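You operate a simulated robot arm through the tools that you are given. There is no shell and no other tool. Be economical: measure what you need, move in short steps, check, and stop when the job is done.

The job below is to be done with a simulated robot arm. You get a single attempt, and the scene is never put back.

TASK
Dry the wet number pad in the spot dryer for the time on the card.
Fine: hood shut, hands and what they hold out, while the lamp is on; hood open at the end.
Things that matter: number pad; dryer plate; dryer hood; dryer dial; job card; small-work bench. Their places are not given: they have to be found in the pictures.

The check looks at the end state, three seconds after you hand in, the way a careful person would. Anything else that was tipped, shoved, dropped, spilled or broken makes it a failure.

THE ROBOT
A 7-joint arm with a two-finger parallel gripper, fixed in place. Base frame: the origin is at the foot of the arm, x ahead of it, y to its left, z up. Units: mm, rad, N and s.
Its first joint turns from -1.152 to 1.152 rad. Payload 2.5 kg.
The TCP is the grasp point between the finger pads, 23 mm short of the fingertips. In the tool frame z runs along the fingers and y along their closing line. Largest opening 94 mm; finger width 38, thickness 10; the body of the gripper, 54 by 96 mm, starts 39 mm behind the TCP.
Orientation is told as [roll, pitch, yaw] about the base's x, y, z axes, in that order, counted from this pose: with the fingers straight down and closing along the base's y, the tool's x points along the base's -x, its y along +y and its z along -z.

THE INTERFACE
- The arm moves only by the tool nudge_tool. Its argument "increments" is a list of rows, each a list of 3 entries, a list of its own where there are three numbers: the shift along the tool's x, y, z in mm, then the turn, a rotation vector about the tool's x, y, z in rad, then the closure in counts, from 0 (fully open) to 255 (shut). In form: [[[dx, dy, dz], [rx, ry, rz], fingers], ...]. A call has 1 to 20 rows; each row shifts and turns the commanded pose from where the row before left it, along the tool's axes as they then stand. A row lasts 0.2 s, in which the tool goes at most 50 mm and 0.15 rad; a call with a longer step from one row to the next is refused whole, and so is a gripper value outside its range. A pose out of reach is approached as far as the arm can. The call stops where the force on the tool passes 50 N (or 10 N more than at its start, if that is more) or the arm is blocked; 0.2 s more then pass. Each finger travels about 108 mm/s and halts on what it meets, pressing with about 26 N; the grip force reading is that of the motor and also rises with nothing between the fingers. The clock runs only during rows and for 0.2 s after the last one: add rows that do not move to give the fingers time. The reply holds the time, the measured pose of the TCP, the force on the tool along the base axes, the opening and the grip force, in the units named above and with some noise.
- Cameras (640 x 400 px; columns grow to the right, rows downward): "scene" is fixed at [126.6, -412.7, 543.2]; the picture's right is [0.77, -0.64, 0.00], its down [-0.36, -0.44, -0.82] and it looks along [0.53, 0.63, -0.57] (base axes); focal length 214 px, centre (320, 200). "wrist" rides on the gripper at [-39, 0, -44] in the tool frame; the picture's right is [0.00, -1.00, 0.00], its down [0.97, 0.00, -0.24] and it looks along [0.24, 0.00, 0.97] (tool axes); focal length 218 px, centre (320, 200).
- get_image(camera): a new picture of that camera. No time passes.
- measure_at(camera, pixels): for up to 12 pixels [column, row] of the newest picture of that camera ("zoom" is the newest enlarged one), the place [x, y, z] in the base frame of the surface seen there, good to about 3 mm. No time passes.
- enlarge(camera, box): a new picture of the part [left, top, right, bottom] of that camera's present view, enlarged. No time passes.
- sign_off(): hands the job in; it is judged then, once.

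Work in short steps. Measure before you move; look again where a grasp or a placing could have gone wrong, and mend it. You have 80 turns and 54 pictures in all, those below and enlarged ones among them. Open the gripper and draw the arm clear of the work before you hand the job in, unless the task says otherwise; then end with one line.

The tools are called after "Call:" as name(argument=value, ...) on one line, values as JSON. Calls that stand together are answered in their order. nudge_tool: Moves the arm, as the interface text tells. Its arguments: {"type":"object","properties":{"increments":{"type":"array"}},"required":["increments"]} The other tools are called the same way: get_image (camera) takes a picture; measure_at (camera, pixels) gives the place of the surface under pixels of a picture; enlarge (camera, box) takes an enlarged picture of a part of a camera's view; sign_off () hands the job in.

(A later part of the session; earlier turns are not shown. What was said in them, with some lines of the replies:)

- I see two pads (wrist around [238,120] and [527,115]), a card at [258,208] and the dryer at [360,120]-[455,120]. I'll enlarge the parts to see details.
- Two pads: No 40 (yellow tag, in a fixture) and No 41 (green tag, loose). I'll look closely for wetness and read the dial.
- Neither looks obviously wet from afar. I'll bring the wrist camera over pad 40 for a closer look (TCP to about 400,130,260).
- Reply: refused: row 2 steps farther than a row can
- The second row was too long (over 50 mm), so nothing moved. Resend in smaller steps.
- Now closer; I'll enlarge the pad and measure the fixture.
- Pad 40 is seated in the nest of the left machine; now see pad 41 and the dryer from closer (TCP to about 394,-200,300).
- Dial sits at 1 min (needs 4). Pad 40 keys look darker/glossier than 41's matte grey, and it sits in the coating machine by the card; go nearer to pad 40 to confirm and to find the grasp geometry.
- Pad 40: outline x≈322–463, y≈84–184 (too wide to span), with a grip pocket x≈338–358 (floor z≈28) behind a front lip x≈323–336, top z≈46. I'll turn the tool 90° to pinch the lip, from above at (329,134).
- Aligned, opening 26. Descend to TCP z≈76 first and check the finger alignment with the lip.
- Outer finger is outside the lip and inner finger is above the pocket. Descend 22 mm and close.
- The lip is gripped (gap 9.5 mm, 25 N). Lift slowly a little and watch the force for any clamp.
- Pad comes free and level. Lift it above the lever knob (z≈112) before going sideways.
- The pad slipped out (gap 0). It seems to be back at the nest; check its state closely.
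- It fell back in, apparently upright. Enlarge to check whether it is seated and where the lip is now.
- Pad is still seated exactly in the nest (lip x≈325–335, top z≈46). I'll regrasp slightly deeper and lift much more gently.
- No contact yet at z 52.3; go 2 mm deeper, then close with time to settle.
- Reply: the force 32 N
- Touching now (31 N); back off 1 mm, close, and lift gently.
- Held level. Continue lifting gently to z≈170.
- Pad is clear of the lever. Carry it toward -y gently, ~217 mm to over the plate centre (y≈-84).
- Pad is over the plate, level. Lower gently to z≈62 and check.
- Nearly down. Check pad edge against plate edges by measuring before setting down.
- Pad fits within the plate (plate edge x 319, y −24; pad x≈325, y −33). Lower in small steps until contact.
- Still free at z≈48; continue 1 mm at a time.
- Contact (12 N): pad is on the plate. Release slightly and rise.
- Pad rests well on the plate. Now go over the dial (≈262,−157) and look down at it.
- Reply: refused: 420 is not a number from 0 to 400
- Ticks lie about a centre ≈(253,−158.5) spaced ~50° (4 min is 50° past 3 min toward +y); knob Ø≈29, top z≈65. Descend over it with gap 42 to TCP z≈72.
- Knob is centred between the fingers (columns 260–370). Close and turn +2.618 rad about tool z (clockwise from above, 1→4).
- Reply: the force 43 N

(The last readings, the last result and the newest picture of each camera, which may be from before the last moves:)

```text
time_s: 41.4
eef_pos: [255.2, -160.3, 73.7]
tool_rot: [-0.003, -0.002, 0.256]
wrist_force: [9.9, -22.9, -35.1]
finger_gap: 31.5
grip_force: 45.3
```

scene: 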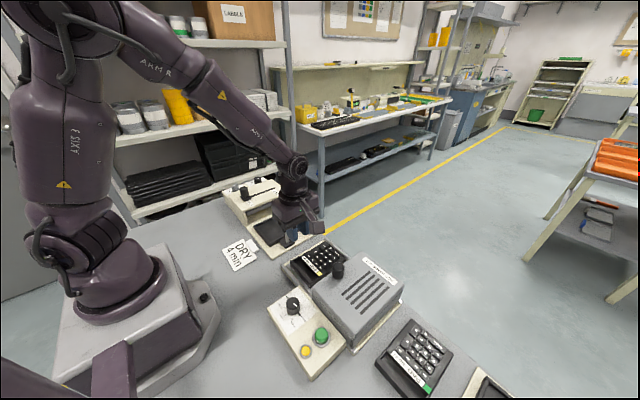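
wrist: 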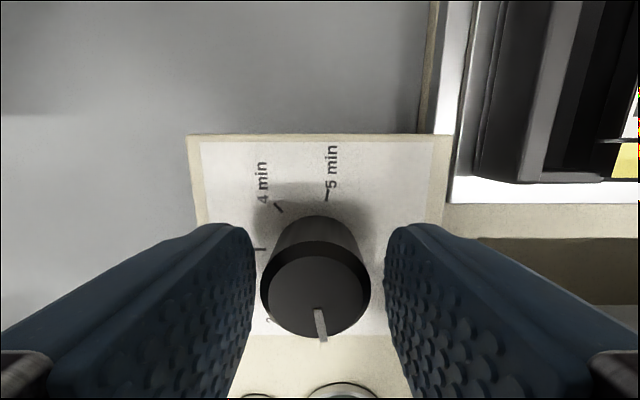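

Side forces built up (knob centre slightly off). Release, look, and recentre.

Call:
nudge_tool(increments=[[[0, 0, 0], [0, 0, 0], 150], [[0, 0, 0], [0, 0, 0], 145], [[0, 0, 0], [0, 0, 0], 145]])

Call:
get_image(camera="wrist")

Call:
measure_at(camera="wrist", pixels=[[300, 290], [270, 280], [350, 280], [310, 320], [310, 260], [310, 230]])

```text
time_s: 42.2
eef_pos: [253.2, -158.0, 73.0]
tool_rot: [0.0, 0.0, 0.262]
wrist_force: [0.0, -0.6, 0.2]
finger_gap: 40.4
grip_force: 0.0
```

```text
14 pictures are left
```

wrist: 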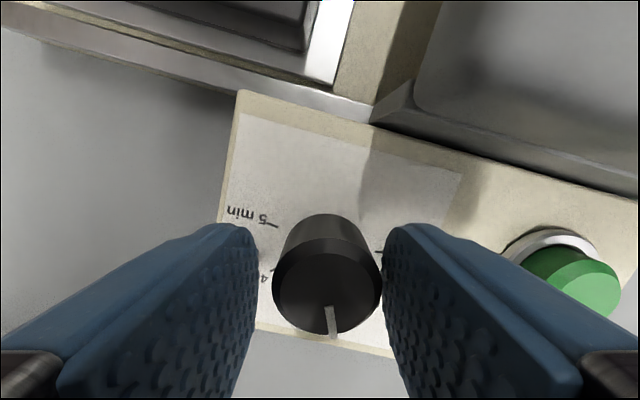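

```text
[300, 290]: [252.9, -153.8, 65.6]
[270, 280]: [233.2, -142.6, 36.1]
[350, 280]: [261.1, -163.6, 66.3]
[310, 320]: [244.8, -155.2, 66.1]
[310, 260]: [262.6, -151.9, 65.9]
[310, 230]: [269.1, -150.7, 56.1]
```

The knob followed the gripper (75° done). Recentre by −1.7 mm in tool y, regrip, turn the remaining 75°, and release.

Call:
nudge_tool(increments=[[[0, -1.7, 0], [0, 0, 0], 145], [[0, 0, 0], [0, 0, 0], 255], [[0, 0, 0], [0, 0, 0], 255], [[0, 0, 0], [0, 0, 0.1309], 255], [[0, 0, 0], [0, 0, 0.1309], 255], [[0, 0, 0], [0, 0, 0.1309], 255], [[0, 0, 0], [0, 0, 0.1309], 255], [[0, 0, 0], [0, 0, 0.1309], 255], [[0, 0, 0], [0, 0, 0.1309], 255], [[0, 0, 0], [0, 0, 0.1309], 255], [[0, 0, 0], [0, 0, 0.1309], 255], [[0, 0, 0], [0, 0, 0.1309], 255], [[0, 0, 0], [0, 0, 0.1309], 255], [[0, 0, 0], [0, 0, 0], 255]])

```text
time_s: 45.2
eef_pos: [253.1, -160.9, 73.1]
tool_rot: [-0.003, -0.004, -1.054]
wrist_force: [-7.6, -24.2, 6.3]
finger_gap: 31.7
grip_force: 44.8
```

Full turn done with moderate force. Release, rise and look at the dial.

Call:
nudge_tool(increments=[[[0, 0, 0], [0, 0, 0], 150], [[0, 0, 0], [0, 0, 0], 145], [[0, 0, -20], [0, 0, 0], 145], [[0, 0, -40], [0, 0, 0], 145], [[0, 0, -40], [0, 0, 0], 145], [[0, 0, 0], [0, 0, 0], 145]])

Call:
enlarge(camera="wrist", box=[230, 110, 430, 260])

Call:
enlarge(camera="scene", box=[260, 220, 420, 380])

```text
time_s: 46.6
eef_pos: [254.2, -160.8, 170.3]
tool_rot: [0.0, 0.0, -1.047]
wrist_force: [-0.2, 0.2, 0.5]
finger_gap: 40.3
grip_force: 0.1
```

```text
2.67 times, centred on (330, 185) of wrist
```

zoom: 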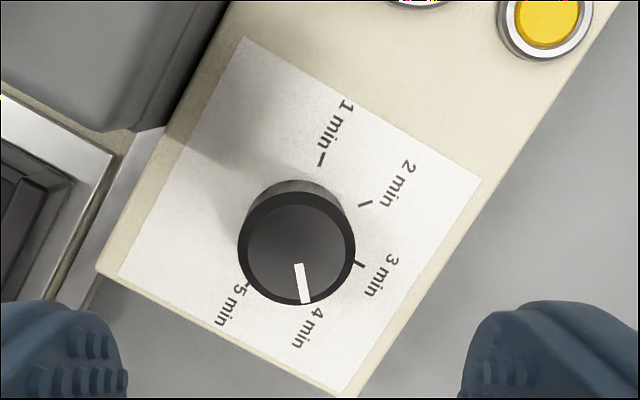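

```text
2.50 times, centred on (340, 300) of scene
```

zoom: 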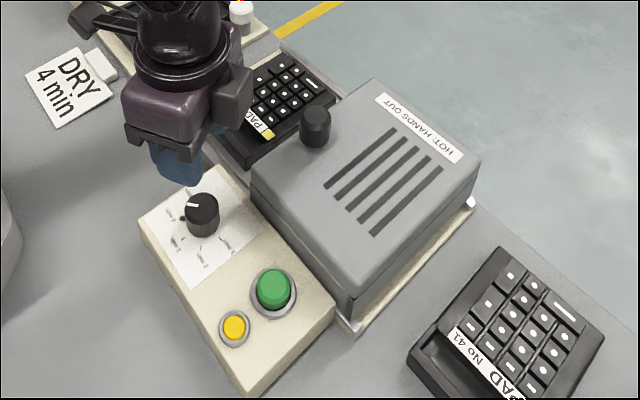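

Dial points at 4 min. Now rotate back to yaw 0 and go above the hood knob (≈370,−188).

Call:
nudge_tool(increments=[[[0, 0, -15], [0, 0, -0.1496], 100], [[0, 0, -15], [0, 0, -0.1496], 100], [[0, 0, 0], [0, 0, -0.1496], 100], [[0, 0, 0], [0, 0, -0.1496], 100], [[0, 0, 0], [0, 0, -0.1496], 100], [[0, 0, 0], [0, 0, -0.1496], 100], [[0, 0, 0], [0, 0, -0.1494], 100], [[-40, -9, 0], [0, 0, 0], 100], [[-40, -9, 0], [0, 0, 0], 100], [[-36, -9, 0], [0, 0, 0], 100], [[0, 0, 0], [0, 0, 0], 100]])

Call:
get_image(camera="wrist")

```text
time_s: 49.0
eef_pos: [371.5, -186.8, 203.1]
tool_rot: [0.0, -0.001, 0.001]
wrist_force: [0.2, 0.5, 0.0]
finger_gap: 57.5
grip_force: 0.2
```

```text
11 pictures are left
```

wrist: 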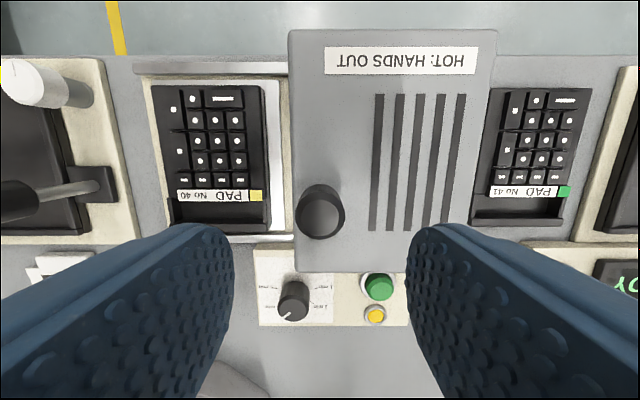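

Call:
measure_at(camera="wrist", pixels=[[320, 215], [302, 215], [340, 215], [320, 235], [320, 195], [292, 100], [490, 100], [470, 255], [297, 255], [150, 120], [283, 120], [297, 215]])

```text
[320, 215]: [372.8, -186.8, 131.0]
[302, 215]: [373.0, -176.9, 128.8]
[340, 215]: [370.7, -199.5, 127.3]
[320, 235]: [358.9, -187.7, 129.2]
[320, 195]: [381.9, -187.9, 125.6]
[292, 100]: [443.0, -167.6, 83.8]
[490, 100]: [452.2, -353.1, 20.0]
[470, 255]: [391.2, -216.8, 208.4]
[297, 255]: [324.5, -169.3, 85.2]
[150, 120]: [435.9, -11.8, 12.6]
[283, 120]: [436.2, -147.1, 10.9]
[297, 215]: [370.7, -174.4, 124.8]
```

Knob centre (371,−187), Ø≈28, top z≈130. Descend to TCP z≈116 and grip it.

Call:
nudge_tool(increments=[[[0, 0, 30], [0, 0, 0], 120], [[0, 0, 30], [0, 0, 0], 120], [[0, 0, 20], [0, 0, 0], 120], [[0, 0, 7], [0, 0, 0], 120], [[0, 0, 0], [0, 0, 0], 120], [[0, 0, 0], [0, 0, 0], 255], [[0, 0, 0], [0, 0, 0], 255], [[0, 0, 0], [0, 0, 0], 255]])

```text
time_s: 50.8
eef_pos: [369.5, -186.5, 115.8]
tool_rot: [0.001, 0.0, 0.0]
wrist_force: [-0.1, 8.7, -0.2]
finger_gap: 29.8
grip_force: 45.1
```

Knob gripped. Push the hood gently toward +y a short way first to see that it slides.

Call:
nudge_tool(increments=[[[0, 3, 0], [0, 0, 0], 255], [[0, 5, 0], [0, 0, 0], 255], [[0, 6, 0], [0, 0, 0], 255], [[0, 6, 0], [0, 0, 0], 255], [[0, 0, 0], [0, 0, 0], 255]])

Call:
enlarge(camera="scene", box=[240, 210, 420, 360])

```text
time_s: 52.0
eef_pos: [370.0, -166.9, 115.9]
tool_rot: [0.001, 0.002, -0.001]
wrist_force: [-0.1, -1.4, -18.7]
finger_gap: 30.0
grip_force: 45.3
```

```text
2.67 times, centred on (330, 285) of scene
```

zoom: 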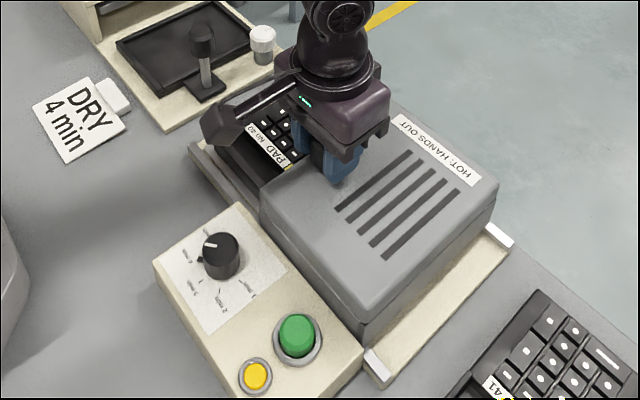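

It slides. Continue 100 mm toward +y.

Call:
nudge_tool(increments=[[[0, 5, 0], [0, 0, 0], 255], [[0, 9, 0], [0, 0, 0], 255], [[0, 9, 0], [0, 0, 0], 255], [[0, 9, 0], [0, 0, 0], 255], [[0, 9, 0], [0, 0, 0], 255], [[0, 9, 0], [0, 0, 0], 255], [[0, 9, 0], [0, 0, 0], 255], [[0, 9, 0], [0, 0, 0], 255], [[0, 9, 0], [0, 0, 0], 255], [[0, 9, 0], [0, 0, 0], 255], [[0, 9, 0], [0, 0, 0], 255], [[0, 5, 0], [0, 0, 0], 255], [[0, 0, 0], [0, 0, 0], 255]])

```text
time_s: 54.8
eef_pos: [369.8, -65.3, 115.5]
tool_rot: [0.001, -0.001, 0.0]
wrist_force: [-1.1, -0.3, -9.0]
finger_gap: 29.9
grip_force: 44.8
```

Hood moved ~120 mm freely. Creep on until the end stop.

Call:
nudge_tool(increments=[[[0, 4, 0], [0, 0, 0], 255], [[0, 4, 0], [0, 0, 0], 255], [[0, 4, 0], [0, 0, 0], 255], [[0, 4, 0], [0, 0, 0], 255], [[0, 4, 0], [0, 0, 0], 255], [[0, 4, 0], [0, 0, 0], 255], [[0, 4, 0], [0, 0, 0], 255], [[0, 4, 0], [0, 0, 0], 255], [[0, 4, 0], [0, 0, 0], 255], [[0, 4, 0], [0, 0, 0], 255], [[0, 0, 0], [0, 0, 0], 255]])

Call:
enlarge(camera="scene", box=[240, 190, 420, 360])

```text
time_s: 57.0
eef_pos: [369.7, -36.5, 115.4]
tool_rot: [-0.01, 0.002, -0.017]
wrist_force: [-0.7, -4.9, 1.0]
finger_gap: 29.9
grip_force: 44.6
stopped in row 10: the force on the tool passed its limit (the readings are from after the stop); the commanded pose is now the measured one
```

```text
2.35 times, centred on (330, 275) of scene
```

zoom: 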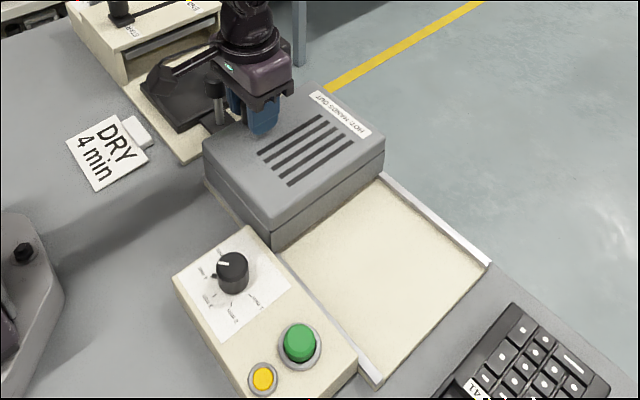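

Hood hit its end stop, shut over the plate. Release the knob, rise, and travel above the green button (≈271,−247) with fingers closed.

Call:
nudge_tool(increments=[[[0, 0, 0], [0, 0, 0], 150], [[0, 0, 0], [0, 0, 0], 120], [[0, 0, -20], [0, 0, 0], 120], [[0, 0, -30], [0, 0, 0], 120], [[0, 0, -30], [0, 0, 0], 120], [[16, -35, 0], [0, 0, 0], 200], [[16, -35, 0], [0, 0, 0], 255], [[16, -35, 0], [0, 0, 0], 255], [[16, -35, 0], [0, 0, 0], 255], [[16, -35, 0], [0, 0, 0], 255], [[18, -35, 0], [0, 0, 0], 255], [[0, 0, 30], [0, 0, 0], 255], [[0, 0, 0], [0, 0, 0], 255]])

Call:
get_image(camera="wrist")

Call:
measure_at(camera="wrist", pixels=[[320, 190], [320, 170], [310, 180], [330, 180], [320, 200], [320, 210]])

```text
time_s: 59.8
eef_pos: [270.8, -245.8, 169.5]
tool_rot: [-0.009, -0.001, -0.015]
wrist_force: [-0.2, -0.5, 0.2]
finger_gap: 0.2
grip_force: 26.3
```

```text
8 pictures are left
```

wrist: 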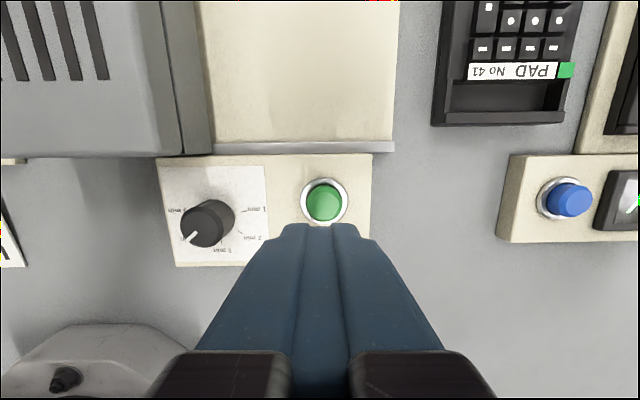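

```text
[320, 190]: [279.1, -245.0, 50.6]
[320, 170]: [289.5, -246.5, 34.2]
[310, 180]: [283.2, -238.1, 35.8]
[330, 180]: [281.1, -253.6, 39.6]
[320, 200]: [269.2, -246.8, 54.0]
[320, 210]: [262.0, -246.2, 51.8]
```

Aligned over the green button (centre ≈270,−247, top z≈53). Descend to just above it.

Call:
nudge_tool(increments=[[[0, -1, 30], [0, 0, 0], 255], [[0, 0, 30], [0, 0, 0], 255], [[0, 0, 20], [0, 0, 0], 255], [[0, 0, 9], [0, 0, 0], 255], [[0, 0, 2], [0, 0, 0], 255], [[0, 0, 2], [0, 0, 0], 255], [[0, 0, 1], [0, 0, 0], 255], [[0, 0, 0], [0, 0, 0], 255]])

```text
time_s: 61.6
eef_pos: [269.0, -246.8, 74.6]
tool_rot: [-0.011, -0.001, -0.016]
wrist_force: [-0.8, 1.4, 2.7]
finger_gap: 0.1
grip_force: 25.9
```

Contact is starting (fingertips z≈52). Press 1 mm steps further.

Call:
nudge_tool(increments=[[[0, 0, 1], [0, 0, 0], 255], [[0, 0, 1], [0, 0, 0], 255], [[0, 0, 1], [0, 0, 0], 255], [[0, 0, 0], [0, 0, 0], 255]])

Call:
enlarge(camera="scene", box=[240, 190, 440, 370])

```text
time_s: 62.6
eef_pos: [269.7, -247.3, 70.8]
tool_rot: [-0.01, -0.002, -0.016]
wrist_force: [0.5, 1.1, 3.8]
finger_gap: 0.0
grip_force: 26.1
```

```text
2.22 times, centred on (340, 280) of scene
```

zoom: 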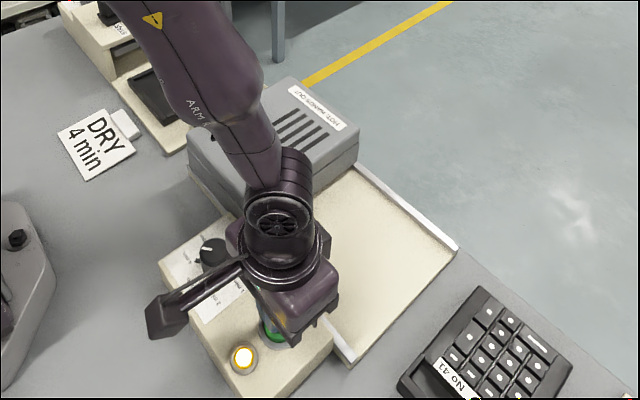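

The yellow lamp is lit: the dryer is running. Rise clear and wait.

Call:
nudge_tool(increments=[[[0, 0, -20], [0, 0, 0], 255], [[0, 0, -40], [0, 0, 0], 255], [[0, 0, -40], [0, 0, 0], 255], [[0, 0, -20], [0, 0, 0], 255], [[0, 0, 0], [0, 0, 0], 255], [[0, 0, 0], [0, 0, 0], 255], [[0, 0, 0], [0, 0, 0], 255], [[0, 0, 0], [0, 0, 0], 255], [[0, 0, 0], [0, 0, 0], 255], [[0, 0, 0], [0, 0, 0], 255], [[0, 0, 0], [0, 0, 0], 255], [[0, 0, 0], [0, 0, 0], 255], [[0, 0, 0], [0, 0, 0], 255], [[0, 0, 0], [0, 0, 0], 255], [[0, 0, 0], [0, 0, 0], 255], [[0, 0, 0], [0, 0, 0], 255], [[0, 0, 0], [0, 0, 0], 255], [[0, 0, 0], [0, 0, 0], 255], [[0, 0, 0], [0, 0, 0], 255], [[0, 0, 0], [0, 0, 0], 255]])

Call:
nudge_tool(increments=[[[0, 0, 0], [0, 0, 0], 255], [[0, 0, 0], [0, 0, 0], 255], [[0, 0, 0], [0, 0, 0], 255], [[0, 0, 0], [0, 0, 0], 255], [[0, 0, 0], [0, 0, 0], 255], [[0, 0, 0], [0, 0, 0], 255], [[0, 0, 0], [0, 0, 0], 255], [[0, 0, 0], [0, 0, 0], 255], [[0, 0, 0], [0, 0, 0], 255], [[0, 0, 0], [0, 0, 0], 255], [[0, 0, 0], [0, 0, 0], 255], [[0, 0, 0], [0, 0, 0], 255], [[0, 0, 0], [0, 0, 0], 255], [[0, 0, 0], [0, 0, 0], 255], [[0, 0, 0], [0, 0, 0], 255], [[0, 0, 0], [0, 0, 0], 255], [[0, 0, 0], [0, 0, 0], 255], [[0, 0, 0], [0, 0, 0], 255], [[0, 0, 0], [0, 0, 0], 255], [[0, 0, 0], [0, 0, 0], 255]])

Call:
enlarge(camera="scene", box=[240, 190, 440, 370])

```text
time_s: 66.8
eef_pos: [268.5, -244.8, 189.8]
tool_rot: [-0.011, 0.002, -0.017]
wrist_force: [0.2, -0.5, -0.6]
finger_gap: 0.0
grip_force: 26.7
```

```text
time_s: 71.0
eef_pos: [268.1, -245.3, 190.8]
tool_rot: [-0.01, 0.002, -0.015]
wrist_force: [0.3, 0.7, 0.7]
finger_gap: 0.0
grip_force: 26.9
```

```text
2.22 times, centred on (340, 280) of scene
```

zoom: 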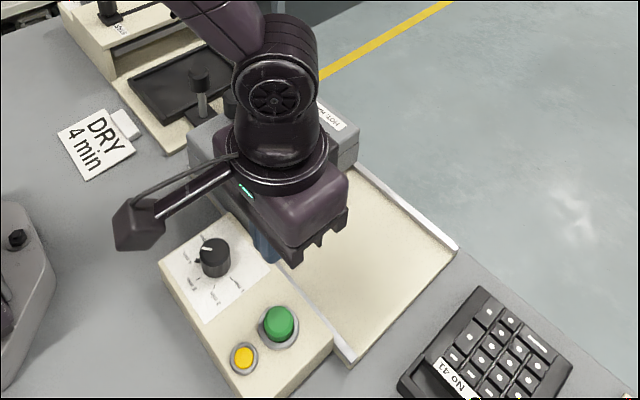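

The lamp is off now (~8 s later); the cycle seems finished. Return above the hood knob (370,−37).

Call:
nudge_tool(increments=[[[-17, 35, 0], [0, 0, -0.016], 120], [[-17, 35, 0], [0, 0, 0], 120], [[-17, 35, 0], [0, 0, 0], 120], [[-17, 35, 0], [0, 0, 0], 120], [[-17, 35, 0], [0, 0, 0], 120], [[-17, 33, 0], [0, 0, 0], 120], [[0, 0, 0], [0, 0, 0], 120]])

Call:
get_image(camera="wrist")

Call:
measure_at(camera="wrist", pixels=[[320, 215], [305, 220], [340, 220], [320, 240], [320, 200]])

```text
time_s: 72.6
eef_pos: [372.7, -36.7, 189.7]
tool_rot: [-0.011, 0.0, 0.0]
wrist_force: [-0.9, -0.4, 0.3]
finger_gap: 49.6
grip_force: 0.0
```

```text
5 pictures are left
```

wrist: 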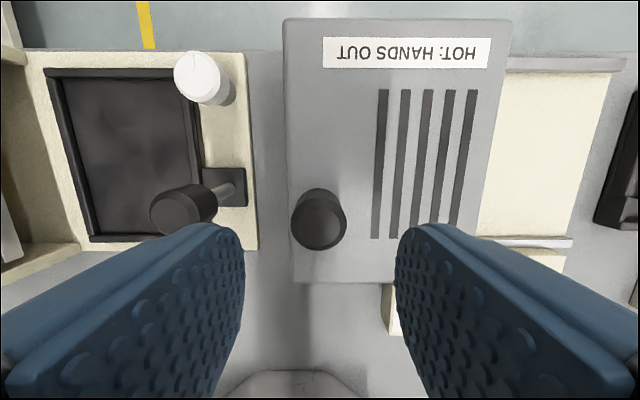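

```text
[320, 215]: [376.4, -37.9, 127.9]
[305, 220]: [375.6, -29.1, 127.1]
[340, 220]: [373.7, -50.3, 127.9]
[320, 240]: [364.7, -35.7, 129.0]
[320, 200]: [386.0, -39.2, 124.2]
```

Knob is centred. Descend, grip, and start pulling toward −y.

Call:
nudge_tool(increments=[[[0, 0, 30], [0, 0, 0], 130], [[0, 0, 30], [0, 0, 0], 130], [[0, 0, 13], [0, 0, 0], 130], [[0, 0, 0], [0, 0, 0], 255], [[0, 0, 0], [0, 0, 0], 255], [[0, 0, 0], [0, 0, 0], 255], [[0, -3, 0], [0, 0, 0], 255], [[0, -6, 0], [0, 0, 0], 255], [[0, -9, 0], [0, 0, 0], 255], [[0, -9, 0], [0, 0, 0], 255], [[0, -9, 0], [0, 0, 0], 255], [[0, -9, 0], [0, 0, 0], 255], [[0, -9, 0], [0, 0, 0], 255], [[0, -9, 0], [0, 0, 0], 255], [[0, 0, 0], [0, 0, 0], 255]])

```text
time_s: 75.8
eef_pos: [372.5, -101.7, 115.9]
tool_rot: [-0.012, -0.001, 0.002]
wrist_force: [4.2, 1.1, -13.7]
finger_gap: 30.0
grip_force: 45.2
```

Hood is following (63 mm). Continue to near the open stop at knob y≈−187.

Call:
nudge_tool(increments=[[[0, -9, 0], [0, 0, 0], 255], [[0, -9, 0], [0, 0, 0], 255], [[0, -9, 0], [0, 0, 0], 255], [[0, -9, 0], [0, 0, 0], 255], [[0, -9, 0], [0, 0, 0], 255], [[0, -9, 0], [0, 0, 0], 255], [[0, -9, 0], [0, 0, 0], 255], [[0, -6, 0], [0, 0, 0], 255], [[0, -4, 0], [0, 0, 0], 255], [[0, -4, 0], [0, 0, 0], 255], [[0, -4, 0], [0, 0, 0], 255], [[0, -2, 0], [0, 0, 0], 255], [[0, -2, 0], [0, 0, 0], 255], [[0, 0, 0], [0, 0, 0], 255]])

```text
time_s: 78.8
eef_pos: [371.3, -186.7, 117.2]
tool_rot: [-0.01, 0.002, -0.001]
wrist_force: [-3.3, 1.4, -12.3]
finger_gap: 30.0
grip_force: 45.2
```

Hood is back at its starting open position. Release, rise, and look.

Call:
nudge_tool(increments=[[[0, 0, 0], [0, 0, 0], 150], [[0, 0, 0], [0, 0, 0], 110], [[0, 0, 0], [0, 0, 0], 110], [[0, 0, -20], [0, 0, 0], 110], [[0, 0, -40], [0, 0, 0], 60], [[0, 0, -40], [0, 0, 0], 0], [[0, 40, -25], [0, 0, 0], 0], [[0, 40, -25], [0, 0, 0], 0], [[0, 0, -30], [0, 0, 0], 0], [[0, 0, 0], [0, 0, 0], 0]])

Call:
enlarge(camera="scene", box=[210, 170, 450, 390])

Call:
get_image(camera="wrist")

```text
time_s: 81.0
eef_pos: [370.4, -105.5, 297.1]
tool_rot: [-0.01, 0.0, 0.0]
wrist_force: [-0.1, -0.4, -0.2]
finger_gap: 93.7
grip_force: 0.0
```

```text
1.82 times, centred on (330, 280) of scene
```

zoom: 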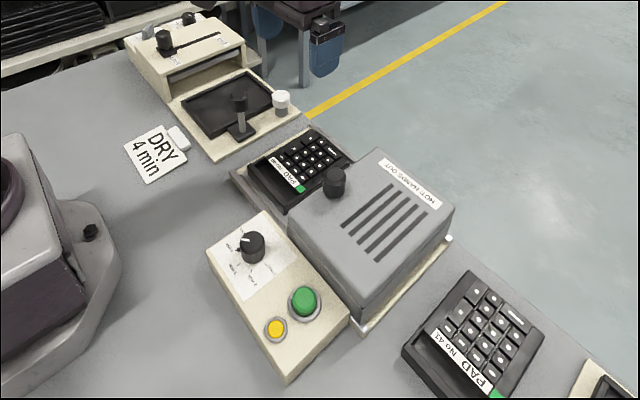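

```text
3 pictures are left
```

wrist: 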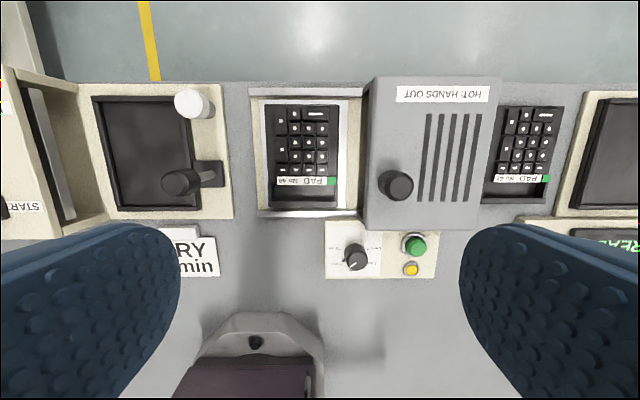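

The tag on pad 40 has gone from yellow to green, so it is dry. It lies on the plate with the hood open, the lamp off and the dial at 4 min. The gripper is open and the arm is clear, so I'm handing in.

Call:
sign_off()

```text
The job is handed in.
```

I dried pad No 40 at 4 min with the hood shut and handed the job in with the hood open; on the first lift the pad slipped and dropped back into its nest, apparently unharmed.
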